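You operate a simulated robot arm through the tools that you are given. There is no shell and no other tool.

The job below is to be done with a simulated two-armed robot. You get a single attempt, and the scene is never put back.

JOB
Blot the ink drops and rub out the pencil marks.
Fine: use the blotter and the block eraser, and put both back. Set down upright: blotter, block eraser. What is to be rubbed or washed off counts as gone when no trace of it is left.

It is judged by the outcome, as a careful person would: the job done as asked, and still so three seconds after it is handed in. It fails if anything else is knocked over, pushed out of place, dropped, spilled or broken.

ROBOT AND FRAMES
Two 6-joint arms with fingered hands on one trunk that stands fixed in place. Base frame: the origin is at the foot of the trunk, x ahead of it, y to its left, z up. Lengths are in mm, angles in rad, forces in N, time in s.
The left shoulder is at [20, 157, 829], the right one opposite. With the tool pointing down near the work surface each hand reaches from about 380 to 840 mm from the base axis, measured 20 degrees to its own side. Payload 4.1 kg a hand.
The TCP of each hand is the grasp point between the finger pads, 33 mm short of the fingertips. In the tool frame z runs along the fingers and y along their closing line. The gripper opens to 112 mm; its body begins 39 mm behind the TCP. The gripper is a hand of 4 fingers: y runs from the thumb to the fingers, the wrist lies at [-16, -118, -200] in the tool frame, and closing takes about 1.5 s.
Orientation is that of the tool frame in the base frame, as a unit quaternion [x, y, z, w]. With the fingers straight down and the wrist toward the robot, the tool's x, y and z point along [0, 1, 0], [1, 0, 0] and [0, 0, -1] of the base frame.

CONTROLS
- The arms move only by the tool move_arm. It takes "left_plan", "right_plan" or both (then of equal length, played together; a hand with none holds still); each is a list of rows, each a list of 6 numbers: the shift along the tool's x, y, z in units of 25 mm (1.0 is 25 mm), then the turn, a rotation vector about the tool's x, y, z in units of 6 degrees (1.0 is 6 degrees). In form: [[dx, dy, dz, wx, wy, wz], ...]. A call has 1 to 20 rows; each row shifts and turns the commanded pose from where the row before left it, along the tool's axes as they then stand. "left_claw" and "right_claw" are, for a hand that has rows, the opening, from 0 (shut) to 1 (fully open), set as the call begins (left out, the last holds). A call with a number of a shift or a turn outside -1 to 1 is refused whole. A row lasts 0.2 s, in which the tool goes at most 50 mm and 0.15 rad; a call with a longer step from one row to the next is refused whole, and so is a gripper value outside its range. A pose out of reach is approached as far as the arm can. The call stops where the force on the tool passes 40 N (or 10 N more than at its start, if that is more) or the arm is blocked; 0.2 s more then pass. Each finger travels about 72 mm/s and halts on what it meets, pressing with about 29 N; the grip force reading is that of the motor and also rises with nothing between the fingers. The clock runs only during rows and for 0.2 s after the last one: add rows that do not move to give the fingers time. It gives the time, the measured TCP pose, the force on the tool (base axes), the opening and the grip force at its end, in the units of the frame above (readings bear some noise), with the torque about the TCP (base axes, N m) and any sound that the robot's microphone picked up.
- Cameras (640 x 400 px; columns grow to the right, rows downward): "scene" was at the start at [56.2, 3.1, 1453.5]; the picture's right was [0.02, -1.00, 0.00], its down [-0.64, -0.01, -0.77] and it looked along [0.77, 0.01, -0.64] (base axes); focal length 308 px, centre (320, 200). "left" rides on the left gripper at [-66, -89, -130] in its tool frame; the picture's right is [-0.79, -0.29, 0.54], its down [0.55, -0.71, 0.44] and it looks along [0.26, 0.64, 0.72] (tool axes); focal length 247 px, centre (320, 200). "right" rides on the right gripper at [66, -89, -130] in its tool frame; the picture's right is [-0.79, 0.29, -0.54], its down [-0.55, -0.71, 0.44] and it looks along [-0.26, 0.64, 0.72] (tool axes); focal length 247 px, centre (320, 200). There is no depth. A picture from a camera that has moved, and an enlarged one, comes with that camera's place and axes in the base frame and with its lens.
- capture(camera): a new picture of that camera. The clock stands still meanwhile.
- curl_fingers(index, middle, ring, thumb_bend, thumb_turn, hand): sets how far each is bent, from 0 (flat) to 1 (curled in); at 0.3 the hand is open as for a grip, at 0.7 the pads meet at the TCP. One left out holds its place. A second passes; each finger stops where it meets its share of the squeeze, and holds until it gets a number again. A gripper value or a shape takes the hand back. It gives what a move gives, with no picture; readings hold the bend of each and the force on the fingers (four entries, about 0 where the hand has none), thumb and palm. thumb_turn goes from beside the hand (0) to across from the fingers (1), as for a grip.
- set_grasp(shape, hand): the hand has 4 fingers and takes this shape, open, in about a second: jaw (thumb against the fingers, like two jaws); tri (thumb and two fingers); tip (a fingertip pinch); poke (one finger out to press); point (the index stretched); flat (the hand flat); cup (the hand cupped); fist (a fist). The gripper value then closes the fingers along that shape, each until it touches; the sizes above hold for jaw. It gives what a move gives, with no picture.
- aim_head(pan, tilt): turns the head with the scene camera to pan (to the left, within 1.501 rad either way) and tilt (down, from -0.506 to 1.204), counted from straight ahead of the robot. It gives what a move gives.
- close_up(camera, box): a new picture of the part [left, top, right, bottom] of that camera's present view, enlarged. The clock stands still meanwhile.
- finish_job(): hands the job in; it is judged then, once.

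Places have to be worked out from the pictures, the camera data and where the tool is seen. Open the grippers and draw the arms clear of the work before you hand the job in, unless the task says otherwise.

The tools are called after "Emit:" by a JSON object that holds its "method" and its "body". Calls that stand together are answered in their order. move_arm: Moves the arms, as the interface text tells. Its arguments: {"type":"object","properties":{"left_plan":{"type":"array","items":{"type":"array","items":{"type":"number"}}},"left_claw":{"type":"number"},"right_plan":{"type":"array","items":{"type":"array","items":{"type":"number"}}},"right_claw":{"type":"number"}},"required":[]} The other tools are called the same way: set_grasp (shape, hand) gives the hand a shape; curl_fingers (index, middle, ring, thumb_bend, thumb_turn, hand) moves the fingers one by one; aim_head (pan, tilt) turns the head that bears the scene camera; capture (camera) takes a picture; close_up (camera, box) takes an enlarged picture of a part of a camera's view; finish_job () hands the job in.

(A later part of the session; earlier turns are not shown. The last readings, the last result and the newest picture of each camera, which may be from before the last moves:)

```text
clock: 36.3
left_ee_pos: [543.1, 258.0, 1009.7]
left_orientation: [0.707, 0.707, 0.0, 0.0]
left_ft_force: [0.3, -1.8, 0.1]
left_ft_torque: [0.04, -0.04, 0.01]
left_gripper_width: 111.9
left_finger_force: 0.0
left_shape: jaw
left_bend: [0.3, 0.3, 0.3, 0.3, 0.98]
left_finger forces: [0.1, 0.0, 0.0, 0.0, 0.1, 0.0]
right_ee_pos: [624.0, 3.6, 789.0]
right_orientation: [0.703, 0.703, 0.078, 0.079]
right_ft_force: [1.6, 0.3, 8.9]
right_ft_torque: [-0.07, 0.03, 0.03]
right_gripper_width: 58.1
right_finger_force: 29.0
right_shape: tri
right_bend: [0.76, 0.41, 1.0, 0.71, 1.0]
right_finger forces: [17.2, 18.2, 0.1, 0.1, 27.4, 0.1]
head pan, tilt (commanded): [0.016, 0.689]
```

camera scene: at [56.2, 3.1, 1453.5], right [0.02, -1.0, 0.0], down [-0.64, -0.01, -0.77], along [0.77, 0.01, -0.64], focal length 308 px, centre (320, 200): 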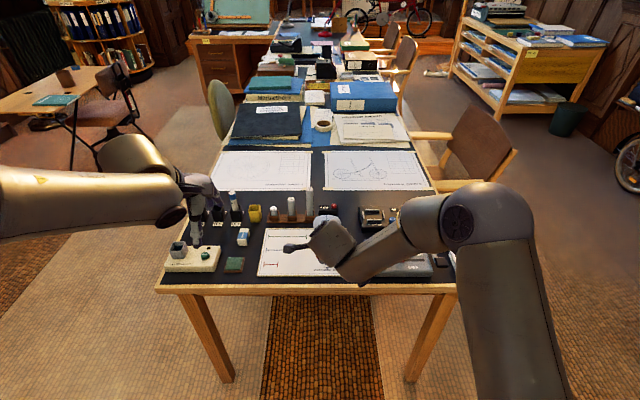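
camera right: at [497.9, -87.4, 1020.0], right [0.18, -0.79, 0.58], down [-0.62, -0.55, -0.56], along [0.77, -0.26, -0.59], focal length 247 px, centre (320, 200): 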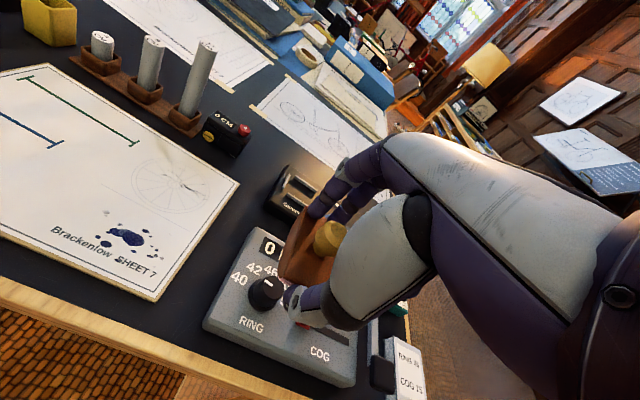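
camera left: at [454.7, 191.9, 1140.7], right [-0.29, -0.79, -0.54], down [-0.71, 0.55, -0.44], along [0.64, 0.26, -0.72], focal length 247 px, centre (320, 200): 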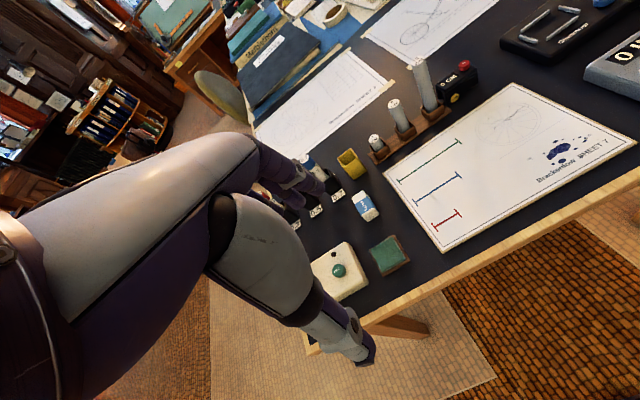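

The load is still toward the near side. I take back another 1.2° of pitch.

Emit:
{"method": "move_arm", "body": {"right_plan": [[0, 0, 0, 0.2, 0, 0], [0, 0, 0, 0, 0, 0], [0, 0, 0, 0, 0, 0]]}}

```text
clock: 37.1
left_ee_pos: [543.8, 257.8, 1009.5]
left_orientation: [0.708, 0.706, 0.0, 0.0]
left_ft_force: [-0.4, -1.2, 0.4]
left_ft_torque: [0.0, 0.02, 0.04]
left_gripper_width: 111.6
left_finger_force: 0.1
left_shape: jaw
left_bend: [0.3, 0.3, 0.3, 0.3, 0.98]
left_finger forces: [0.0, 0.0, 0.0, 0.0, 0.0, 0.1]
right_ee_pos: [623.6, 4.4, 787.5]
right_orientation: [0.703, 0.704, 0.072, 0.071]
right_ft_force: [3.4, 0.4, 14.1]
right_ft_torque: [-0.06, -0.7, 0.04]
right_gripper_width: 58.6
right_finger_force: 29.0
right_shape: tri
right_bend: [0.76, 0.41, 1.0, 0.71, 1.0]
right_finger forces: [17.3, 18.6, 0.0, 0.0, 24.6, 0.1]
head pan, tilt (commanded): [0.016, 0.689]
```

The contact has swung to the far side within that 1.2°, so flat contact is halfway. I set that, dwell a second, then lift and swing right to look.

Emit:
{"method": "move_arm", "body": {"right_plan": [[0, 0, 0, -0.1, 0, 0], [0, 0, 0, 0, 0, 0], [0, 0, 0, 0, 0, 0], [0, 0, 0, 0, 0, 0], [0, 0, 0, 0, 0, 0]]}}

Emit:
{"method": "move_arm", "body": {"right_plan": [[0, 0.1, -0.5, 0, 0, 0], [0, 0.2, -0.9, 0, 0, 0], [-0.6, 0.2, -0.9, 0, 0, 0], [-0.96, 0.2, -0.9, 0, 0, 0], [-0.96, 0.2, -0.9, 0, 0, 0], [-0.96, 0, -0.3, 0, 0, 0], [-0.96, 0, 0, 0, 0, 0], [-0.96, 0, 0, 0, 0, 0], [-0.6, 0, 0, 0, 0, 0], [0, 0, 0, 0, 0, 0]]}}

Emit:
{"method": "close_up", "body": {"camera": "scene", "box": [310, 220, 358, 275]}}

Emit:
{"method": "close_up", "body": {"camera": "left", "box": [510, 90, 638, 190]}}

```text
clock: 38.3
left_ee_pos: [543.9, 258.1, 1010.2]
left_orientation: [0.708, 0.707, 0.0, 0.0]
left_ft_force: [0.9, 0.6, 0.1]
left_ft_torque: [-0.02, 0.02, 0.0]
left_gripper_width: 111.7
left_finger_force: 0.0
left_shape: jaw
left_bend: [0.3, 0.3, 0.3, 0.3, 0.98]
left_finger forces: [0.0, 0.1, 0.0, 0.0, 0.0, 0.1]
right_ee_pos: [624.2, 4.0, 789.0]
right_orientation: [0.703, 0.703, 0.075, 0.074]
right_ft_force: [0.5, 0.6, 17.3]
right_ft_torque: [-0.09, -0.65, 0.01]
right_gripper_width: 58.5
right_finger_force: 29.3
right_shape: tri
right_bend: [0.76, 0.41, 1.0, 0.71, 1.0]
right_finger forces: [17.2, 18.7, 0.1, 0.1, 25.8, 0.0]
head pan, tilt (commanded): [0.016, 0.689]
```

```text
clock: 40.5
left_ee_pos: [543.7, 258.7, 1009.1]
left_orientation: [0.708, 0.707, 0.0, 0.0]
left_ft_force: [-0.1, 0.6, 0.0]
left_ft_torque: [0.01, -0.01, 0.02]
left_gripper_width: 111.7
left_finger_force: 0.1
left_shape: jaw
left_bend: [0.3, 0.3, 0.3, 0.3, 0.98]
left_finger forces: [0.0, 0.1, 0.0, 0.1, 0.0, 0.1]
right_ee_pos: [621.1, -147.0, 898.7]
right_orientation: [0.703, 0.703, 0.074, 0.073]
right_ft_force: [0.4, 0.7, -1.1]
right_ft_torque: [-0.02, -0.02, -0.03]
right_gripper_width: 58.4
right_finger_force: 28.7
right_shape: tri
right_bend: [0.76, 0.41, 1.0, 0.71, 1.0]
right_finger forces: [15.4, 17.0, 0.0, 0.0, 26.4, 0.0]
head pan, tilt (commanded): [0.016, 0.689]
```

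```text
7.27 times, centred on (334, 248) of scene
camera zoom: at [56.2, 3.1, 1453.5], right [0.02, -1.0, 0.0], down [-0.64, -0.01, -0.77], along [0.77, 0.01, -0.64], focal length 2243 px, centre (218, -146)
```

zoom: 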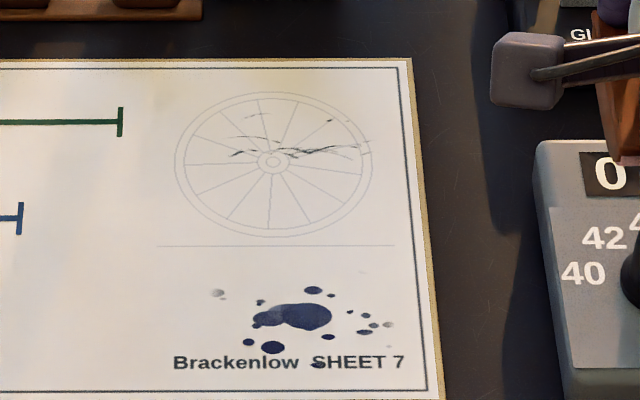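

```text
4.00 times, centred on (574, 140) of left
camera zoom: at [454.7, 191.8, 1140.7], right [-0.29, -0.79, -0.54], down [-0.71, 0.55, -0.44], along [0.64, 0.26, -0.72], focal length 988 px, centre (-696, 440)
```

zoom: 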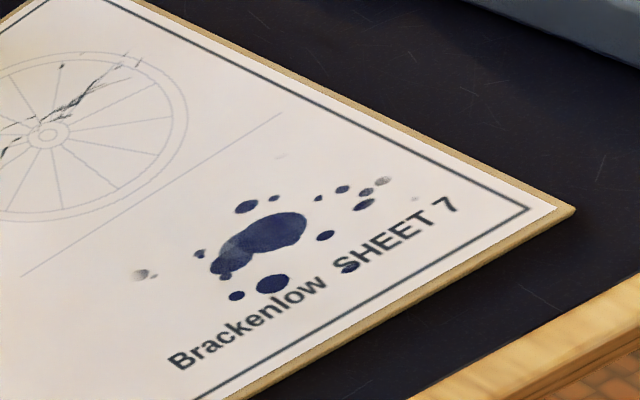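

Still unchanged, so a static press is not enough or the contact strip missed the ink. A rocker blotter is meant to be rocked, so I return over the drops and touch down lightly first.

Emit:
{"method": "move_arm", "body": {"right_plan": [[0.98, 0, 0, 0, 0, 0], [0.98, 0, 0, 0, 0, 0], [0.98, 0, 0, 0, 0, 0], [0.98, -0.1, 0.4, 0, 0, 0], [0.98, -0.2, 0.8, 0, 0, 0], [0.98, -0.2, 0.9, 0, 0, 0], [0, -0.1, 0.9, 0, 0, 0], [0, -0.1, 0.9, 0, 0, 0], [0, -0.08, 0.23, 0, 0, 0], [0, 0, 0, 0, 0, 0]]}}

Emit:
{"method": "move_arm", "body": {"right_plan": [[0, -0.0083, 0.039, 0, 0, 0], [0, -0.0083, 0.039, 0, 0, 0], [0, 0, 0, 0, 0, 0]]}}

```text
clock: 42.7
left_ee_pos: [544.5, 257.3, 1009.8]
left_orientation: [0.708, 0.706, 0.0, 0.0]
left_ft_force: [0.0, 0.0, 0.9]
left_ft_torque: [0.02, 0.0, 0.01]
left_gripper_width: 111.7
left_finger_force: 0.1
left_shape: jaw
left_bend: [0.3, 0.3, 0.3, 0.3, 0.98]
left_finger forces: [0.0, 0.0, 0.0, 0.1, 0.1, 0.0]
right_ee_pos: [624.7, 0.4, 795.5]
right_orientation: [0.703, 0.704, 0.073, 0.074]
right_ft_force: [-0.3, -0.1, -0.6]
right_ft_torque: [0.02, 0.01, 0.01]
right_gripper_width: 58.4
right_finger_force: 29.4
right_shape: tri
right_bend: [0.76, 0.41, 1.0, 0.71, 1.0]
right_finger forces: [15.3, 16.8, 0.0, 0.1, 26.4, 0.0]
head pan, tilt (commanded): [0.016, 0.689]
```

```text
clock: 43.5
left_ee_pos: [543.6, 256.6, 1010.2]
left_orientation: [0.708, 0.707, 0.0, -0.001]
left_ft_force: [1.4, 0.0, -0.3]
left_ft_torque: [0.0, 0.0, 0.02]
left_gripper_width: 111.5
left_finger_force: 0.0
left_shape: jaw
left_bend: [0.3, 0.3, 0.3, 0.3, 0.98]
left_finger forces: [0.0, 0.1, 0.1, 0.0, 0.0, 0.0]
right_ee_pos: [625.8, -0.3, 792.3]
right_orientation: [0.703, 0.703, 0.074, 0.074]
right_ft_force: [-0.1, -0.3, -1.1]
right_ft_torque: [0.0, -0.04, -0.02]
right_gripper_width: 58.1
right_finger_force: 28.9
right_shape: tri
right_bend: [0.76, 0.41, 1.0, 0.71, 1.0]
right_finger forces: [15.3, 16.8, 0.0, 0.1, 26.3, 0.0]
head pan, tilt (commanded): [0.016, 0.689]
```

Just above the sheet at z 792. I come down 3.5 mm more to a light load and read the contact.

Emit:
{"method": "move_arm", "body": {"right_plan": [[0, -0.0083, 0.039, 0, 0, 0], [0, -0.0083, 0.039, 0, 0, 0], [0, -0.0083, 0.039, 0, 0, 0], [0, -0.004, 0.02, 0, 0, 0], [0, 0, 0, 0, 0, 0]]}}

```text
clock: 44.7
left_ee_pos: [543.5, 257.1, 1010.0]
left_orientation: [0.707, 0.707, -0.001, 0.001]
left_ft_force: [0.1, -0.5, -0.8]
left_ft_torque: [-0.03, 0.02, 0.0]
left_gripper_width: 111.4
left_finger_force: 0.2
left_shape: jaw
left_bend: [0.3, 0.3, 0.3, 0.3, 0.98]
left_finger forces: [0.0, 0.0, 0.0, 0.0, 0.1, 0.1]
right_ee_pos: [625.8, 0.5, 789.1]
right_orientation: [0.703, 0.703, 0.074, 0.073]
right_ft_force: [-1.0, -0.7, 2.5]
right_ft_torque: [-0.07, -0.07, -0.05]
right_gripper_width: 58.3
right_finger_force: 28.8
right_shape: tri
right_bend: [0.76, 0.41, 1.0, 0.71, 1.0]
right_finger forces: [15.6, 16.5, 0.1, 0.1, 26.9, 0.0]
head pan, tilt (commanded): [0.016, 0.689]
```

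Light contact, about 3 N. I press 0.7 mm more and then rock through about ±3.5° in small rows, watching the load.

Emit:
{"method": "move_arm", "body": {"right_plan": [[0, -0.006, 0.028, 0, 0, 0], [0, 0, 0, -0.2, 0, 0], [0, 0, 0, -0.2, 0, 0], [0, 0, 0.01, -0.2, 0, 0], [0, 0, 0, 0, 0, 0]]}}

Emit:
{"method": "move_arm", "body": {"right_plan": [[0, 0, 0, 0.2, 0, 0], [0, 0, 0, 0.2, 0, 0], [0, 0, -0.01, 0.2, 0, 0], [0, 0, -0.02, 0.2, 0, 0], [0, 0, -0.02, 0.2, 0, 0], [0, 0, 0, 0, 0, 0]]}}

```text
clock: 45.9
left_ee_pos: [543.1, 258.0, 1009.3]
left_orientation: [0.708, 0.707, 0.0, 0.0]
left_ft_force: [0.3, 0.0, -0.5]
left_ft_torque: [0.03, -0.01, 0.01]
left_gripper_width: 111.5
left_finger_force: 0.0
left_shape: jaw
left_bend: [0.3, 0.3, 0.3, 0.3, 0.98]
left_finger forces: [0.0, 0.1, 0.0, 0.1, 0.0, 0.1]
right_ee_pos: [626.6, 0.9, 788.4]
right_orientation: [0.7, 0.701, 0.096, 0.096]
right_ft_force: [-3.5, 0.8, 8.5]
right_ft_torque: [0.0, 0.3, -0.03]
right_gripper_width: 58.2
right_finger_force: 29.8
right_shape: tri
right_bend: [0.76, 0.41, 1.0, 0.72, 1.0]
right_finger forces: [15.7, 16.5, 0.0, 0.1, 29.6, 0.0]
head pan, tilt (commanded): [0.016, 0.689]
```

```text
clock: 47.3
left_ee_pos: [542.9, 257.8, 1010.2]
left_orientation: [0.709, 0.706, 0.001, 0.0]
left_ft_force: [-0.5, 0.0, -0.6]
left_ft_torque: [0.01, 0.02, 0.02]
left_gripper_width: 111.8
left_finger_force: 0.1
left_shape: jaw
left_bend: [0.3, 0.3, 0.3, 0.3, 0.98]
left_finger forces: [0.0, 0.1, 0.1, 0.0, 0.0, 0.0]
right_ee_pos: [625.9, 1.7, 792.0]
right_orientation: [0.705, 0.704, 0.062, 0.06]
right_ft_force: [2.5, -4.2, 27.0]
right_ft_torque: [0.29, -1.35, -0.14]
right_gripper_width: 48.5
right_finger_force: 28.8
right_shape: tri
right_bend: [0.78, 0.45, 1.0, 0.75, 1.0]
right_finger forces: [33.3, 20.2, 0.0, 0.0, 15.9, 0.0]
head pan, tilt (commanded): [0.016, 0.689]
```

The gripper width dropped from 58 to 48 mm, so the blotter has shifted in the grip. I lift a little at once and look.

Emit:
{"method": "move_arm", "body": {"right_plan": [[0, 0.05, -0.2, 0, 0, 0], [0, 0.05, -0.3, 0, 0, 0], [0, 0, 0, 0, 0, 0]]}}

Emit:
{"method": "close_up", "body": {"camera": "left", "box": [490, 80, 610, 170]}}

Emit:
{"method": "close_up", "body": {"camera": "right", "box": [240, 180, 360, 300]}}

```text
clock: 48.1
left_ee_pos: [543.4, 257.9, 1009.1]
left_orientation: [0.707, 0.707, 0.0, 0.0]
left_ft_force: [1.1, 0.6, 0.3]
left_ft_torque: [0.01, -0.02, -0.02]
left_gripper_width: 111.8
left_finger_force: 0.0
left_shape: jaw
left_bend: [0.3, 0.3, 0.3, 0.3, 0.98]
left_finger forces: [0.0, 0.1, 0.0, 0.0, 0.1, 0.0]
right_ee_pos: [624.5, 1.2, 798.8]
right_orientation: [0.704, 0.705, 0.058, 0.058]
right_ft_force: [0.1, -0.7, -0.7]
right_ft_torque: [0.01, -0.03, 0.03]
right_gripper_width: 48.1
right_finger_force: 28.7
right_shape: tri
right_bend: [0.77, 0.45, 1.0, 0.75, 1.0]
right_finger forces: [12.8, 17.3, 0.0, 0.0, 19.4, 0.0]
head pan, tilt (commanded): [0.016, 0.689]
```

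```text
4.44 times, centred on (550, 125) of left
camera zoom: at [454.7, 191.8, 1140.7], right [-0.29, -0.79, -0.54], down [-0.71, 0.55, -0.44], along [0.64, 0.26, -0.72], focal length 1098 px, centre (-702, 533)
```

zoom: 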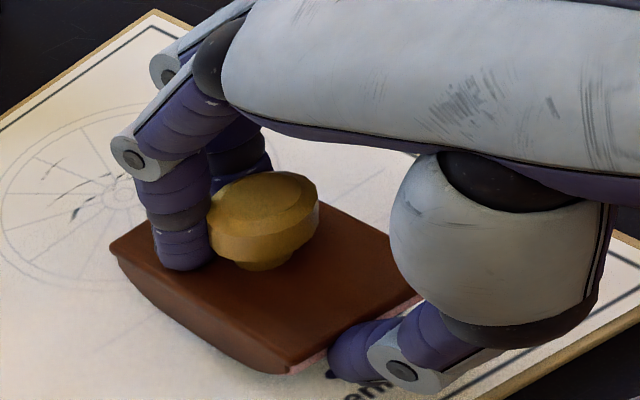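

```text
3.33 times, centred on (300, 240) of right
camera zoom: at [514.6, 65.9, 915.4], right [0.2, -0.79, 0.58], down [-0.63, -0.55, -0.55], along [0.75, -0.26, -0.61], focal length 823 px, centre (387, 67)
```

zoom: 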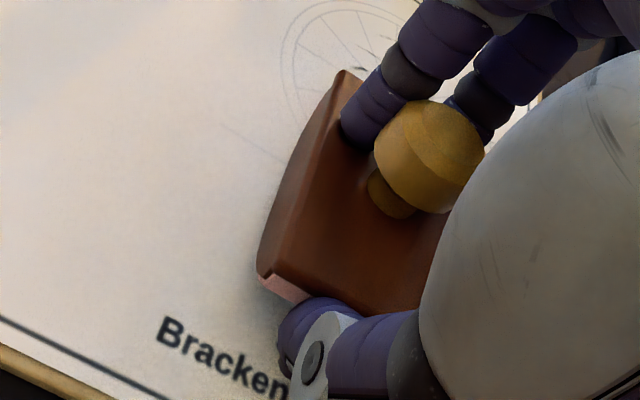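

The fingers have now seated against the knob, a snugger grip than before. I lift and swing right again to see whether the rocking took up any ink.

Emit:
{"method": "move_arm", "body": {"right_plan": [[0, 0.1, -0.5, 0, 0, 0], [0, 0.2, -0.9, 0, 0, 0], [-0.6, 0.2, -0.9, 0, 0, 0], [-0.96, 0.2, -0.9, 0, 0, 0], [-0.96, 0.2, -0.9, 0, 0, 0], [-0.96, 0, -0.3, 0, 0, 0], [-0.96, 0, 0, 0, 0, 0], [-0.96, 0, 0, 0, 0, 0], [-0.6, 0, 0, 0, 0, 0], [0, 0, 0, 0, 0, 0]]}}

Emit:
{"method": "close_up", "body": {"camera": "scene", "box": [310, 220, 358, 275]}}

Emit:
{"method": "close_up", "body": {"camera": "left", "box": [510, 90, 638, 190]}}

Emit:
{"method": "close_up", "body": {"camera": "right", "box": [240, 180, 360, 300]}}

```text
clock: 50.3
left_ee_pos: [543.2, 257.8, 1010.4]
left_orientation: [0.707, 0.707, 0.0, 0.0]
left_ft_force: [-0.2, 0.2, -0.7]
left_ft_torque: [0.0, 0.02, 0.01]
left_gripper_width: 111.4
left_finger_force: 0.0
left_shape: jaw
left_bend: [0.3, 0.3, 0.3, 0.3, 0.98]
left_finger forces: [0.1, 0.0, 0.0, 0.1, 0.0, 0.0]
right_ee_pos: [627.8, -150.2, 913.7]
right_orientation: [0.705, 0.705, 0.059, 0.059]
right_ft_force: [0.2, 0.7, -0.6]
right_ft_torque: [0.0, 0.03, -0.02]
right_gripper_width: 47.9
right_finger_force: 29.0
right_shape: tri
right_bend: [0.77, 0.45, 1.0, 0.75, 1.0]
right_finger forces: [12.9, 17.0, 0.1, 0.0, 19.1, 0.0]
head pan, tilt (commanded): [0.016, 0.689]
```

```text
7.27 times, centred on (334, 248) of scene
camera zoom: at [56.2, 3.1, 1453.5], right [0.02, -1.0, 0.0], down [-0.64, -0.01, -0.77], along [0.77, 0.01, -0.64], focal length 2243 px, centre (218, -146)
```

zoom: 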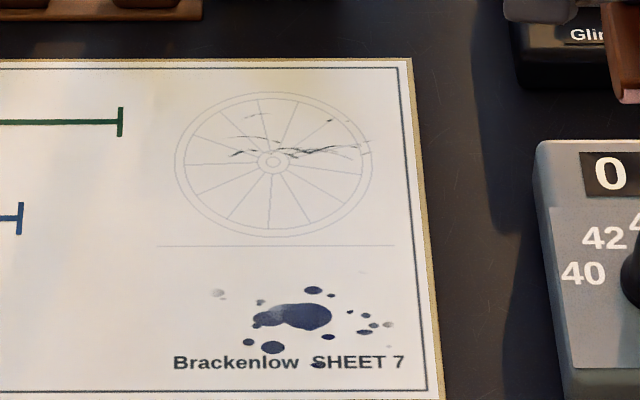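

```text
4.00 times, centred on (574, 140) of left
camera zoom: at [454.7, 191.8, 1140.7], right [-0.29, -0.79, -0.54], down [-0.71, 0.55, -0.44], along [0.64, 0.26, -0.72], focal length 988 px, centre (-696, 440)
```

zoom: 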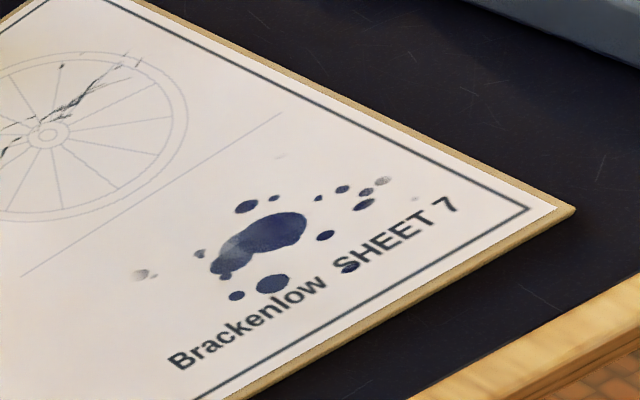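

```text
3.33 times, centred on (300, 240) of right
camera zoom: at [518.9, -84.5, 1028.2], right [0.19, -0.79, 0.58], down [-0.63, -0.55, -0.55], along [0.75, -0.26, -0.6], focal length 823 px, centre (387, 67)
```

zoom: 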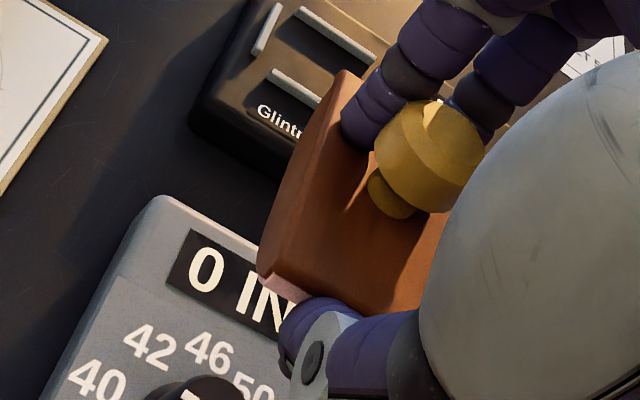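

Compared with before, the left part of the main blot and the grey drops look lighter, so rocking with contact does work gradually. I check the blotter's new attitude in the hand at higher zoom before continuing.

Emit:
{"method": "close_up", "body": {"camera": "right", "box": [256, 195, 320, 280]}}

Emit:
{"method": "close_up", "body": {"camera": "scene", "box": [320, 250, 360, 280]}}

Emit:
{"method": "close_up", "body": {"camera": "left", "box": [530, 120, 610, 170]}}

```text
4.71 times, centred on (288, 238) of right
camera zoom: at [518.9, -84.5, 1028.2], right [0.19, -0.79, 0.58], down [-0.63, -0.55, -0.55], along [0.75, -0.26, -0.6], focal length 1162 px, centre (471, 24)
```

zoom: 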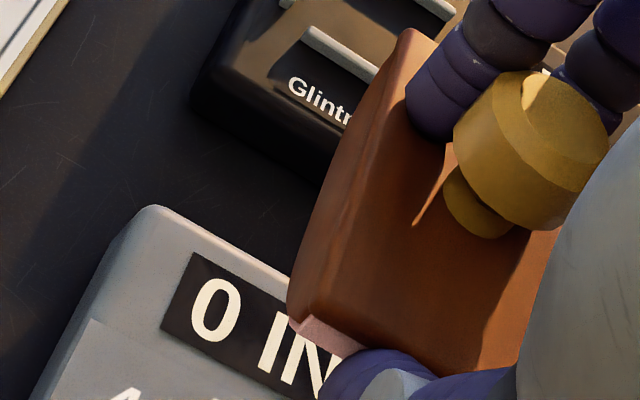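

```text
13.33 times, centred on (340, 265) of scene
camera zoom: at [56.2, 3.1, 1453.5], right [0.02, -1.0, 0.0], down [-0.64, -0.01, -0.77], along [0.77, 0.01, -0.64], focal length 4113 px, centre (53, -667)
```

zoom: 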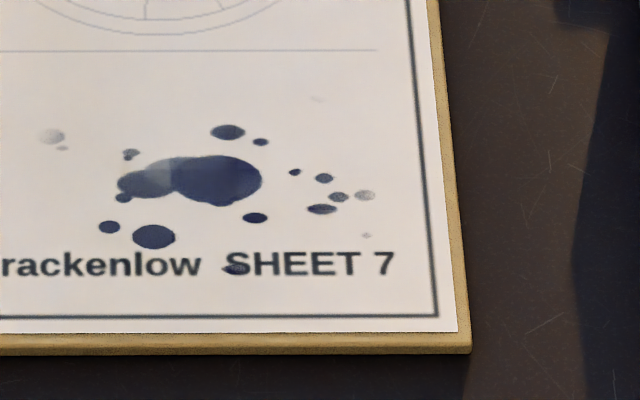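

```text
8.00 times, centred on (570, 145) of left
camera zoom: at [454.7, 191.8, 1140.7], right [-0.29, -0.79, -0.54], down [-0.71, 0.55, -0.44], along [0.64, 0.26, -0.72], focal length 1976 px, centre (-1680, 640)
```

zoom: 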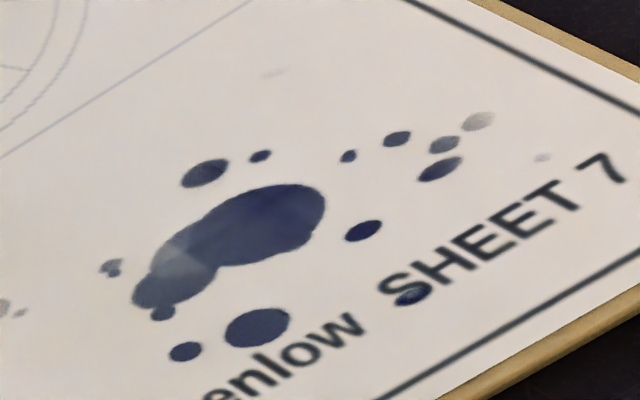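

The far-left part of the contact has clearly faded, so contact there works. Now I return over the drops to a hover near z 800 to look at the block's attitude from both sides.

Emit:
{"method": "move_arm", "body": {"right_plan": [[0.95, 0, 0, 0, 0, 0], [0.95, 0, 0, 0, 0, 0], [0.95, 0, 0, 0, 0, 0], [0.95, -0.1, 0.5, 0, 0, 0], [0.95, -0.15, 0.9, 0, 0, 0], [0.93, -0.15, 0.9, 0, 0, 0], [0, -0.15, 0.9, 0, 0, 0], [0, -0.15, 0.9, 0, 0, 0], [0, -0.08, 0.3, 0, 0, 0], [0, 0, 0, 0, 0, 0]]}}

Emit:
{"method": "close_up", "body": {"camera": "left", "box": [490, 90, 590, 170]}}

Emit:
{"method": "close_up", "body": {"camera": "right", "box": [240, 190, 340, 300]}}

```text
clock: 52.5
left_ee_pos: [543.6, 257.2, 1008.5]
left_orientation: [0.708, 0.707, 0.0, -0.001]
left_ft_force: [-0.2, 0.9, -1.0]
left_ft_torque: [-0.01, 0.04, -0.01]
left_gripper_width: 111.4
left_finger_force: 0.0
left_shape: jaw
left_bend: [0.3, 0.3, 0.3, 0.3, 0.98]
left_finger forces: [0.1, 0.0, 0.1, 0.0, 0.0, 0.0]
right_ee_pos: [629.1, -6.4, 801.0]
right_orientation: [0.704, 0.705, 0.059, 0.06]
right_ft_force: [0.2, 0.5, -0.5]
right_ft_torque: [0.02, 0.04, -0.01]
right_gripper_width: 47.8
right_finger_force: 29.3
right_shape: tri
right_bend: [0.77, 0.45, 1.0, 0.75, 1.0]
right_finger forces: [13.3, 16.9, 0.1, 0.0, 19.0, 0.0]
head pan, tilt (commanded): [0.016, 0.689]
```

```text
5.00 times, centred on (540, 130) of left
camera zoom: at [454.7, 191.8, 1140.7], right [-0.29, -0.79, -0.54], down [-0.71, 0.55, -0.44], along [0.64, 0.26, -0.72], focal length 1235 px, centre (-780, 550)
```

zoom: 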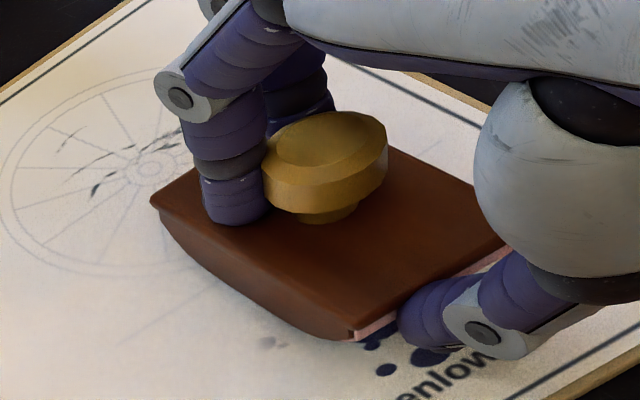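

```text
3.64 times, centred on (290, 245) of right
camera zoom: at [518.5, 57.7, 916.1], right [0.19, -0.79, 0.58], down [-0.63, -0.55, -0.55], along [0.75, -0.26, -0.6], focal length 898 px, centre (429, 36)
```

zoom: 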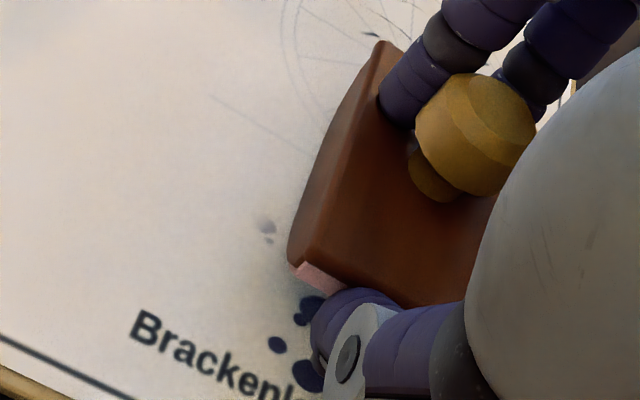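

By triangulation the block is now level within 1°, with its centre about 18 mm ahead and 4 mm right of the TCP. I shift back 12 mm to centre it on the ink and lower to near contact.

Emit:
{"method": "move_arm", "body": {"right_plan": [[0, -0.28, 0.2, 0, 0, 0], [0, -0.27, 0.19, 0, 0, 0], [0, -0.0066, 0.039, 0, 0, 0], [0, -0.0066, 0.039, 0, 0, 0], [0, -0.0066, 0.039, 0, 0, 0], [0, 0, 0, 0, 0, 0]]}}

```text
clock: 53.9
left_ee_pos: [542.9, 258.3, 1010.1]
left_orientation: [0.707, 0.707, 0.0, 0.0]
left_ft_force: [-0.7, -0.3, -0.2]
left_ft_torque: [0.01, 0.01, 0.02]
left_gripper_width: 111.7
left_finger_force: 0.1
left_shape: jaw
left_bend: [0.3, 0.3, 0.3, 0.3, 0.98]
left_finger forces: [0.0, 0.1, 0.0, 0.0, 0.1, 0.0]
right_ee_pos: [619.8, -7.5, 791.5]
right_orientation: [0.705, 0.704, 0.064, 0.062]
right_ft_force: [1.4, 0.5, 34.7]
right_ft_torque: [0.59, -1.64, 0.02]
right_gripper_width: 48.0
right_finger_force: 29.4
right_shape: tri
right_bend: [0.78, 0.45, 1.0, 0.75, 1.0]
right_finger forces: [43.6, 22.0, 0.0, 0.1, 15.4, 0.0]
head pan, tilt (commanded): [0.016, 0.689]
```

The far-left corner is taking 35 N, so the block is rolled and pitched slightly that way. I lift 3 mm, raise the far end and the left side by about 2° each, and touch down again.

Emit:
{"method": "move_arm", "body": {"right_plan": [[0, 0.02, -0.12, 0, 0, 0], [0, 0, 0, -0.3, 0.3, 0], [0, -0.0066, 0.039, 0, 0, 0], [0, 0, 0, 0, 0, 0]]}}

```text
clock: 54.9
left_ee_pos: [544.2, 257.0, 1009.6]
left_orientation: [0.708, 0.706, 0.001, 0.0]
left_ft_force: [-0.2, 0.6, -1.1]
left_ft_torque: [-0.01, -0.03, 0.01]
left_gripper_width: 111.9
left_finger_force: 0.1
left_shape: jaw
left_bend: [0.3, 0.3, 0.3, 0.3, 0.98]
left_finger forces: [0.1, 0.0, 0.1, 0.0, 0.0, 0.0]
right_ee_pos: [617.3, -9.3, 789.7]
right_orientation: [0.703, 0.704, 0.082, 0.06]
right_ft_force: [0.8, -5.1, 21.4]
right_ft_torque: [0.02, -0.99, -0.22]
right_gripper_width: 48.1
right_finger_force: 28.7
right_shape: tri
right_bend: [0.78, 0.44, 1.0, 0.75, 1.0]
right_finger forces: [24.4, 24.2, 0.0, 0.1, 17.6, 0.0]
head pan, tilt (commanded): [0.016, 0.689]
```

The load fell but is still toward the far left. I lift slightly and add another 2.4° of pitch and 2° of roll.

Emit:
{"method": "move_arm", "body": {"right_plan": [[0, 0.02, -0.1, 0, 0, 0], [0, 0, 0, -0.4, 0.3, 0], [0, 0, 0, 0, 0, 0]]}}

```text
clock: 55.7
left_ee_pos: [542.7, 258.6, 1009.3]
left_orientation: [0.707, 0.707, 0.0, 0.0]
left_ft_force: [-0.5, 0.5, 1.2]
left_ft_torque: [0.01, -0.03, 0.0]
left_gripper_width: 111.4
left_finger_force: 0.1
left_shape: jaw
left_bend: [0.3, 0.3, 0.3, 0.3, 0.98]
left_finger forces: [0.0, 0.1, 0.1, 0.0, 0.1, 0.0]
right_ee_pos: [614.8, -6.6, 790.6]
right_orientation: [0.699, 0.704, 0.106, 0.062]
right_ft_force: [0.1, 0.2, -1.4]
right_ft_torque: [-0.05, 0.03, 0.03]
right_gripper_width: 47.8
right_finger_force: 29.2
right_shape: tri
right_bend: [0.77, 0.45, 1.0, 0.75, 1.0]
right_finger forces: [13.1, 17.4, 0.1, 0.0, 19.3, 0.0]
head pan, tilt (commanded): [0.016, 0.689]
```

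Now free of the sheet. I lower in 1 mm steps again and read the contact.

Emit:
{"method": "move_arm", "body": {"right_plan": [[-0.0024, -0.0094, 0.0387, 0, 0, 0], [-0.0024, -0.0094, 0.0387, 0, 0, 0], [0, 0, 0, 0, 0, 0]]}}

```text
clock: 56.5
left_ee_pos: [542.9, 257.6, 1010.0]
left_orientation: [0.708, 0.706, 0.0, 0.0]
left_ft_force: [0.6, -0.2, 0.9]
left_ft_torque: [-0.02, 0.02, 0.01]
left_gripper_width: 111.8
left_finger_force: 0.1
left_shape: jaw
left_bend: [0.3, 0.3, 0.3, 0.3, 0.98]
left_finger forces: [0.0, 0.0, 0.0, 0.0, 0.0, 0.0]
right_ee_pos: [614.5, -7.0, 791.3]
right_orientation: [0.699, 0.704, 0.108, 0.062]
right_ft_force: [-0.3, 0.0, -1.0]
right_ft_torque: [-0.02, 0.04, -0.03]
right_gripper_width: 47.5
right_finger_force: 29.4
right_shape: tri
right_bend: [0.77, 0.45, 1.0, 0.75, 1.0]
right_finger forces: [13.0, 17.4, 0.1, 0.1, 19.3, 0.0]
head pan, tilt (commanded): [0.016, 0.689]
```

Readings are noisy at the millimetre level and there is no contact yet. I go down 2 mm more.

Emit:
{"method": "move_arm", "body": {"right_plan": [[-0.0024, -0.0094, 0.0387, 0, 0, 0], [-0.0024, -0.0094, 0.0387, 0, 0, 0], [0, 0, 0, 0, 0, 0]]}}

```text
clock: 57.3
left_ee_pos: [543.6, 257.9, 1009.5]
left_orientation: [0.708, 0.706, 0.0, 0.0]
left_ft_force: [0.5, 0.7, -0.2]
left_ft_torque: [-0.03, -0.01, -0.01]
left_gripper_width: 111.4
left_finger_force: 0.1
left_shape: jaw
left_bend: [0.3, 0.3, 0.3, 0.3, 0.98]
left_finger forces: [0.1, 0.0, 0.1, 0.0, 0.0, 0.0]
right_ee_pos: [616.3, -6.7, 788.8]
right_orientation: [0.699, 0.704, 0.108, 0.063]
right_ft_force: [-0.4, -0.4, 3.1]
right_ft_torque: [-0.1, -0.17, 0.02]
right_gripper_width: 47.7
right_finger_force: 29.0
right_shape: tri
right_bend: [0.77, 0.45, 1.0, 0.75, 1.0]
right_finger forces: [12.9, 20.7, 0.0, 0.0, 19.4, 0.0]
head pan, tilt (commanded): [0.016, 0.689]
```

Contact now at the far right corner, so the roll is slightly over-corrected and the far end still low. I lift 1 mm, take back 1° of roll and add 2.4° of pitch, then touch down.

Emit:
{"method": "move_arm", "body": {"right_plan": [[0.003, 0.012, -0.05, 0, 0, 0], [0, 0, 0, -0.4, -0.15, 0], [-0.002, -0.0105, 0.0385, 0, 0, 0], [-0.002, -0.0105, 0.0385, 0, 0, 0], [-0.002, -0.0105, 0.0385, 0, 0, 0], [0, 0, 0, 0, 0, 0]]}}

```text
clock: 58.7
left_ee_pos: [542.8, 258.7, 1008.8]
left_orientation: [0.707, 0.707, -0.001, 0.001]
left_ft_force: [-0.1, 0.0, 0.2]
left_ft_torque: [-0.01, -0.01, -0.03]
left_gripper_width: 111.6
left_finger_force: 0.1
left_shape: jaw
left_bend: [0.3, 0.3, 0.3, 0.3, 0.98]
left_finger forces: [0.0, 0.0, 0.0, 0.0, 0.0, 0.1]
right_ee_pos: [616.6, -8.6, 786.9]
right_orientation: [0.699, 0.7, 0.117, 0.084]
right_ft_force: [-1.8, 1.3, 10.2]
right_ft_torque: [0.09, 0.08, 0.03]
right_gripper_width: 48.1
right_finger_force: 28.7
right_shape: tri
right_bend: [0.77, 0.45, 1.0, 0.75, 1.0]
right_finger forces: [16.8, 19.9, 0.0, 0.1, 22.3, 0.0]
head pan, tilt (commanded): [0.016, 0.689]
```

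The contact is now close to the centre of the block with 10 N. I make a few small side-to-side strokes of 6 mm here and watch the load.

Emit:
{"method": "move_arm", "body": {"right_plan": [[0.24, -0.001, 0.011, 0, 0, 0], [-0.24, 0.001, -0.011, 0, 0, 0], [-0.24, 0.001, -0.011, 0, 0, 0], [0.24, -0.001, 0.011, 0, 0, 0], [0.24, -0.001, 0.011, 0, 0, 0], [-0.24, 0.001, -0.011, 0, 0, 0], [-0.24, 0.001, -0.011, 0, 0, 0], [0.24, -0.001, 0.011, 0, 0, 0], [0, 0, 0, 0, 0, 0]]}}

Emit:
{"method": "close_up", "body": {"camera": "left", "box": [490, 90, 630, 190]}}

```text
clock: 60.7
left_ee_pos: [543.8, 257.5, 1009.5]
left_orientation: [0.708, 0.707, 0.0, -0.001]
left_ft_force: [-0.9, -0.1, 0.0]
left_ft_torque: [0.03, 0.03, 0.02]
left_gripper_width: 111.6
left_finger_force: 0.0
left_shape: jaw
left_bend: [0.3, 0.3, 0.3, 0.3, 0.98]
left_finger forces: [0.0, 0.0, 0.0, 0.1, 0.0, 0.0]
right_ee_pos: [616.8, -9.6, 787.3]
right_orientation: [0.7, 0.7, 0.116, 0.082]
right_ft_force: [1.4, -5.6, 15.1]
right_ft_torque: [-0.06, -0.16, -0.12]
right_gripper_width: 48.6
right_finger_force: 28.8
right_shape: tri
right_bend: [0.77, 0.44, 1.0, 0.76, 1.0]
right_finger forces: [17.1, 23.0, 0.1, 0.0, 21.5, 0.0]
head pan, tilt (commanded): [0.016, 0.689]
```

```text
4.00 times, centred on (560, 140) of left
camera zoom: at [454.5, 191.5, 1140.9], right [-0.29, -0.79, -0.54], down [-0.71, 0.55, -0.44], along [0.64, 0.26, -0.72], focal length 988 px, centre (-640, 440)
```

zoom: 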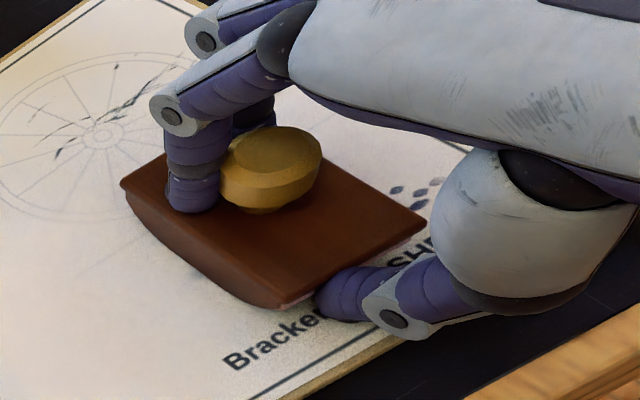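

The strokes run at 10–16 N without slipping. I lift and swing right to see the result.

Emit:
{"method": "move_arm", "body": {"right_plan": [[0.02, 0.1, -0.4, 0, 0, 0], [0.05, 0.25, -0.9, 0, 0, 0], [-0.6, 0.25, -0.9, 0, 0, 0], [-0.96, 0.25, -0.9, 0, 0, 0], [-0.96, 0.2, -0.9, 0, 0, 0], [-0.96, 0, -0.3, 0, 0, 0], [-0.96, 0, 0, 0, 0, 0], [-0.96, 0, 0, 0, 0, 0], [-0.6, 0, 0, 0, 0, 0], [0, 0, 0, 0, 0, 0]]}}

Emit:
{"method": "close_up", "body": {"camera": "scene", "box": [320, 250, 360, 280]}}

Emit:
{"method": "close_up", "body": {"camera": "left", "box": [520, 120, 610, 176]}}

```text
clock: 62.9
left_ee_pos: [543.3, 257.8, 1009.2]
left_orientation: [0.707, 0.707, 0.0, 0.0]
left_ft_force: [0.0, -0.6, 0.1]
left_ft_torque: [0.0, -0.02, 0.02]
left_gripper_width: 111.7
left_finger_force: 0.0
left_shape: jaw
left_bend: [0.3, 0.3, 0.3, 0.3, 0.98]
left_finger forces: [0.0, 0.0, 0.0, 0.1, 0.1, 0.0]
right_ee_pos: [612.3, -161.0, 890.1]
right_orientation: [0.699, 0.701, 0.116, 0.083]
right_ft_force: [0.3, -0.6, -0.4]
right_ft_torque: [0.01, 0.03, -0.01]
right_gripper_width: 47.8
right_finger_force: 29.2
right_shape: tri
right_bend: [0.77, 0.45, 1.0, 0.75, 1.0]
right_finger forces: [13.6, 18.0, 0.0, 0.1, 19.1, 0.0]
head pan, tilt (commanded): [0.016, 0.689]
```

```text
13.33 times, centred on (340, 265) of scene
camera zoom: at [56.2, 3.1, 1453.5], right [0.02, -1.0, 0.0], down [-0.64, -0.01, -0.77], along [0.77, 0.01, -0.64], focal length 4113 px, centre (53, -667)
```

zoom: 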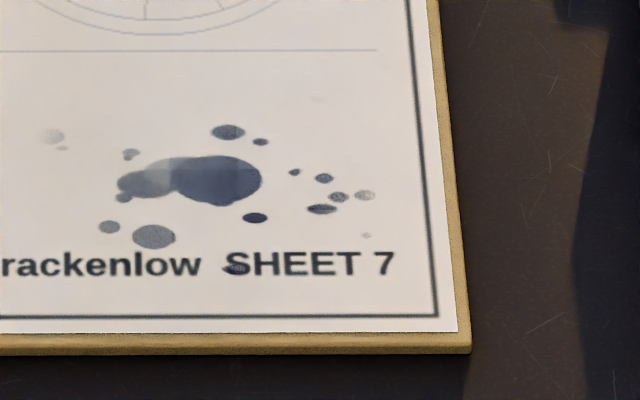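

```text
7.11 times, centred on (565, 148) of left
camera zoom: at [454.7, 191.8, 1140.7], right [-0.29, -0.79, -0.54], down [-0.71, 0.55, -0.44], along [0.64, 0.26, -0.72], focal length 1756 px, centre (-1422, 570)
```

zoom: 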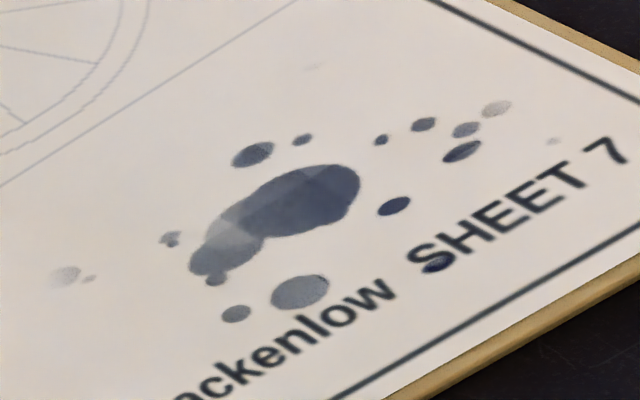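

The whole central group has visibly faded after those strokes, so this motion works. I return for a longer set of strokes, first to just above the sheet.

Emit:
{"method": "move_arm", "body": {"right_plan": [[0.98, 0, 0, 0, 0, 0], [0.98, 0, 0, 0, 0, 0], [0.98, 0, 0, 0, 0, 0], [0.98, 0, 0, 0, 0, 0], [0.98, -0.2, 0.9, 0, 0, 0], [0.98, -0.2, 0.9, 0, 0, 0], [0.04, -0.2, 0.9, 0, 0, 0], [0, -0.25, 0.9, 0, 0, 0], [0, -0.12, 0.4, 0, 0, 0], [-0.0018, -0.0112, 0.0383, 0, 0, 0], [-0.0018, -0.0112, 0.0383, 0, 0, 0], [-0.0018, -0.0112, 0.0383, 0, 0, 0], [0, 0, 0, 0, 0, 0]]}}

```text
clock: 65.7
left_ee_pos: [544.3, 257.2, 1009.4]
left_orientation: [0.708, 0.706, 0.0, 0.0]
left_ft_force: [-0.3, 0.3, -0.2]
left_ft_torque: [-0.01, 0.04, -0.01]
left_gripper_width: 111.7
left_finger_force: 0.0
left_shape: jaw
left_bend: [0.3, 0.3, 0.3, 0.3, 0.98]
left_finger forces: [0.0, 0.1, 0.0, 0.0, 0.0, 0.0]
right_ee_pos: [615.8, -8.5, 791.0]
right_orientation: [0.699, 0.701, 0.117, 0.083]
right_ft_force: [0.4, 0.2, -0.9]
right_ft_torque: [0.0, 0.04, -0.03]
right_gripper_width: 47.6
right_finger_force: 29.1
right_shape: tri
right_bend: [0.77, 0.45, 1.0, 0.75, 1.0]
right_finger forces: [13.9, 17.8, 0.0, 0.0, 19.1, 0.0]
head pan, tilt (commanded): [0.016, 0.689]
```

Just above the sheet. I press down and run a set of 8 mm strokes across the left and centre drops.

Emit:
{"method": "move_arm", "body": {"right_plan": [[-0.0018, -0.0112, 0.0383, 0, 0, 0], [-0.0018, -0.0112, 0.0383, 0, 0, 0], [-0.0018, -0.0112, 0.0383, 0, 0, 0], [-0.0018, -0.0112, 0.0383, 0, 0, 0], [0.319, -0.0015, 0.0148, 0, 0, 0], [0.319, -0.0015, 0.0148, 0, 0, 0], [-0.319, 0.0015, -0.0148, 0, 0, 0], [-0.319, 0.0015, -0.0148, 0, 0, 0], [0.319, -0.0015, 0.0148, 0, 0, 0], [0.319, -0.0015, 0.0148, 0, 0, 0], [-0.319, 0.0015, -0.0148, 0, 0, 0], [-0.319, 0.0015, -0.0148, 0, 0, 0], [-0.319, 0.0015, -0.0148, 0, 0, 0], [0.319, -0.0015, 0.0148, 0, 0, 0], [-0.319, 0.0015, -0.0148, 0, 0, 0], [0.319, -0.0015, 0.0148, 0, 0, 0], [0, 0, 0, 0, 0, 0]]}}

```text
clock: 69.3
left_ee_pos: [543.9, 257.0, 1009.5]
left_orientation: [0.708, 0.707, 0.0, 0.001]
left_ft_force: [0.2, -0.5, 0.0]
left_ft_torque: [0.01, 0.03, -0.02]
left_gripper_width: 111.6
left_finger_force: 0.1
left_shape: jaw
left_bend: [0.3, 0.3, 0.3, 0.3, 0.98]
left_finger forces: [0.0, 0.1, 0.0, 0.1, 0.1, 0.0]
right_ee_pos: [615.8, -7.3, 787.3]
right_orientation: [0.699, 0.7, 0.117, 0.084]
right_ft_force: [1.3, -5.3, 11.5]
right_ft_torque: [-0.06, -0.14, -0.08]
right_gripper_width: 48.4
right_finger_force: 29.0
right_shape: tri
right_bend: [0.77, 0.45, 1.0, 0.76, 1.0]
right_finger forces: [16.9, 22.8, 0.0, 0.1, 20.6, 0.0]
head pan, tilt (commanded): [0.016, 0.689]
```

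Load steady at about 11 N with no slip. I continue with strokes moving gradually to the right over the right-hand drops.

Emit:
{"method": "move_arm", "body": {"right_plan": [[-0.319, 0.0015, -0.0148, 0, 0, 0], [-0.319, 0.0015, -0.0148, 0, 0, 0], [0.319, -0.0015, 0.0148, 0, 0, 0], [-0.319, 0.0015, -0.0148, 0, 0, 0], [-0.319, 0.0015, -0.0148, 0, 0, 0], [0.319, -0.0015, 0.0148, 0, 0, 0], [-0.319, 0.0015, -0.0148, 0, 0, 0], [-0.319, 0.0015, -0.0148, 0, 0, 0], [0.319, -0.0015, 0.0148, 0, 0, 0], [-0.319, 0.0015, -0.0148, 0, 0, 0], [-0.319, 0.0015, -0.0148, 0, 0, 0], [0.319, -0.0015, 0.0148, 0, 0, 0], [-0.319, 0.0015, -0.0148, 0, 0, 0], [0.319, -0.0015, 0.0148, 0, 0, 0], [-0.319, 0.0015, -0.0148, 0, 0, 0], [0.319, -0.0015, 0.0148, 0, 0, 0], [-0.319, 0.0015, -0.0148, 0, 0, 0], [0.319, -0.0015, 0.0148, 0, 0, 0], [0, 0, 0, 0, 0, 0]]}}

Emit:
{"method": "close_up", "body": {"camera": "left", "box": [490, 90, 640, 190]}}

```text
clock: 73.3
left_ee_pos: [543.4, 256.6, 1009.1]
left_orientation: [0.708, 0.706, 0.0, 0.001]
left_ft_force: [0.2, 0.0, 0.6]
left_ft_torque: [0.0, 0.02, 0.03]
left_gripper_width: 111.4
left_finger_force: 0.1
left_shape: jaw
left_bend: [0.3, 0.3, 0.3, 0.3, 0.98]
left_finger forces: [0.0, 0.0, 0.0, 0.0, 0.0, 0.0]
right_ee_pos: [614.4, -39.9, 788.1]
right_orientation: [0.699, 0.7, 0.117, 0.083]
right_ft_force: [0.1, -5.0, 12.0]
right_ft_torque: [-0.03, -0.15, -0.07]
right_gripper_width: 48.4
right_finger_force: 28.5
right_shape: tri
right_bend: [0.77, 0.44, 1.0, 0.76, 1.0]
right_finger forces: [18.6, 23.3, 0.1, 0.1, 20.5, 0.2]
head pan, tilt (commanded): [0.016, 0.689]
```

```text
4.00 times, centred on (565, 140) of left
camera zoom: at [454.5, 191.6, 1140.8], right [-0.29, -0.79, -0.54], down [-0.71, 0.55, -0.44], along [0.64, 0.26, -0.72], focal length 988 px, centre (-660, 440)
```

zoom: 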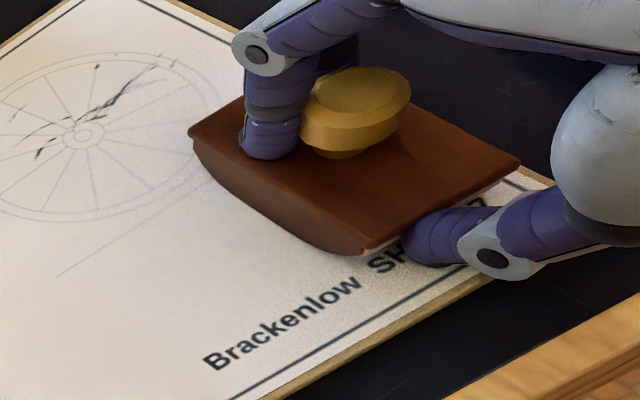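

The area left of the blotter now looks clean. I work the right-hand drops with more strokes, then lift and swing right to check.

Emit:
{"method": "move_arm", "body": {"right_plan": [[-0.319, 0.0015, -0.0148, 0, 0, 0], [0.319, -0.0015, 0.0148, 0, 0, 0], [0.319, -0.0015, 0.0148, 0, 0, 0], [-0.319, 0.0015, -0.0148, 0, 0, 0], [-0.319, 0.0015, -0.0148, 0, 0, 0], [0.319, -0.0015, 0.0148, 0, 0, 0], [0.319, -0.0015, 0.0148, 0, 0, 0], [-0.319, 0.0015, -0.0148, 0, 0, 0], [-0.319, 0.0015, -0.0148, 0, 0, 0], [0.319, -0.0015, 0.0148, 0, 0, 0], [0.319, -0.0015, 0.0148, 0, 0, 0], [-0.319, 0.0015, -0.0148, 0, 0, 0], [-0.319, 0.0015, -0.0148, 0, 0, 0], [0.319, -0.0015, 0.0148, 0, 0, 0], [0, 0, 0, 0, 0, 0]]}}

Emit:
{"method": "move_arm", "body": {"right_plan": [[0.02, 0.1, -0.4, 0, 0, 0], [0.05, 0.25, -0.9, 0, 0, 0], [-0.1, 0.25, -0.9, 0, 0, 0], [-0.5, 0.25, -0.9, 0, 0, 0], [-0.96, 0.2, -0.9, 0, 0, 0], [-0.96, 0, -0.3, 0, 0, 0], [-0.96, 0, 0, 0, 0, 0], [-0.96, 0, 0, 0, 0, 0], [0, 0, 0, 0, 0, 0]]}}

Emit:
{"method": "close_up", "body": {"camera": "scene", "box": [320, 250, 360, 280]}}

Emit:
{"method": "close_up", "body": {"camera": "left", "box": [520, 120, 610, 176]}}

```text
clock: 76.5
left_ee_pos: [543.7, 258.0, 1009.1]
left_orientation: [0.708, 0.706, 0.0, 0.0]
left_ft_force: [-0.7, -0.6, 0.2]
left_ft_torque: [0.02, -0.02, 0.04]
left_gripper_width: 111.5
left_finger_force: 0.1
left_shape: jaw
left_bend: [0.3, 0.3, 0.3, 0.3, 0.98]
left_finger forces: [0.0, 0.0, 0.1, 0.1, 0.0, 0.1]
right_ee_pos: [616.0, -40.0, 786.7]
right_orientation: [0.699, 0.7, 0.117, 0.083]
right_ft_force: [1.8, -4.0, 9.3]
right_ft_torque: [0.0, -0.1, -0.05]
right_gripper_width: 48.3
right_finger_force: 29.2
right_shape: tri
right_bend: [0.77, 0.45, 1.0, 0.76, 1.0]
right_finger forces: [17.6, 23.1, 0.0, 0.0, 20.4, 0.0]
head pan, tilt (commanded): [0.016, 0.689]
```

```text
clock: 78.5
left_ee_pos: [544.3, 258.3, 1009.7]
left_orientation: [0.707, 0.707, 0.0, 0.0]
left_ft_force: [-0.1, 0.0, 0.8]
left_ft_torque: [0.01, 0.0, -0.01]
left_gripper_width: 111.6
left_finger_force: 0.0
left_shape: jaw
left_bend: [0.3, 0.3, 0.3, 0.3, 0.98]
left_finger forces: [0.0, 0.1, 0.1, 0.1, 0.1, 0.0]
right_ee_pos: [612.3, -154.2, 891.4]
right_orientation: [0.7, 0.7, 0.116, 0.083]
right_ft_force: [0.0, -0.3, -0.3]
right_ft_torque: [-0.01, 0.05, 0.01]
right_gripper_width: 47.8
right_finger_force: 29.3
right_shape: tri
right_bend: [0.77, 0.45, 1.0, 0.76, 1.0]
right_finger forces: [14.6, 19.3, 0.0, 0.0, 18.9, 0.0]
head pan, tilt (commanded): [0.016, 0.689]
```

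```text
13.33 times, centred on (340, 265) of scene
camera zoom: at [56.2, 3.2, 1453.5], right [0.02, -1.0, 0.0], down [-0.64, -0.01, -0.77], along [0.77, 0.01, -0.64], focal length 4113 px, centre (53, -667)
```

zoom: 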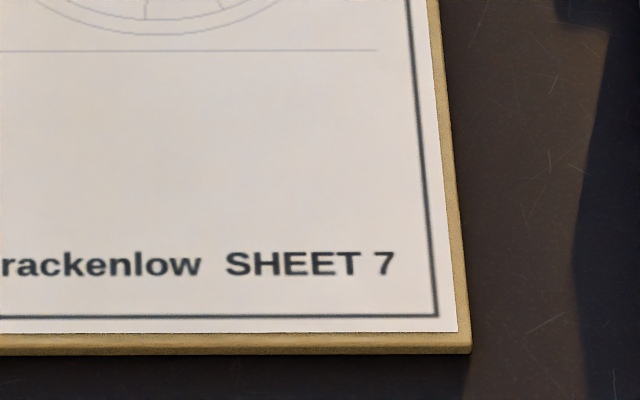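

```text
7.11 times, centred on (565, 148) of left
camera zoom: at [454.7, 191.9, 1140.7], right [-0.29, -0.79, -0.54], down [-0.71, 0.55, -0.44], along [0.64, 0.26, -0.72], focal length 1756 px, centre (-1422, 570)
```

zoom: 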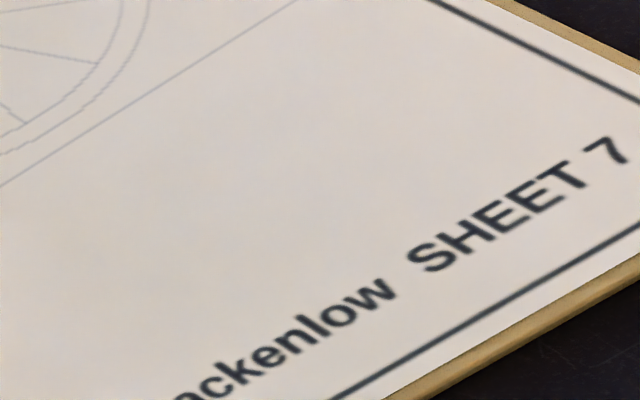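

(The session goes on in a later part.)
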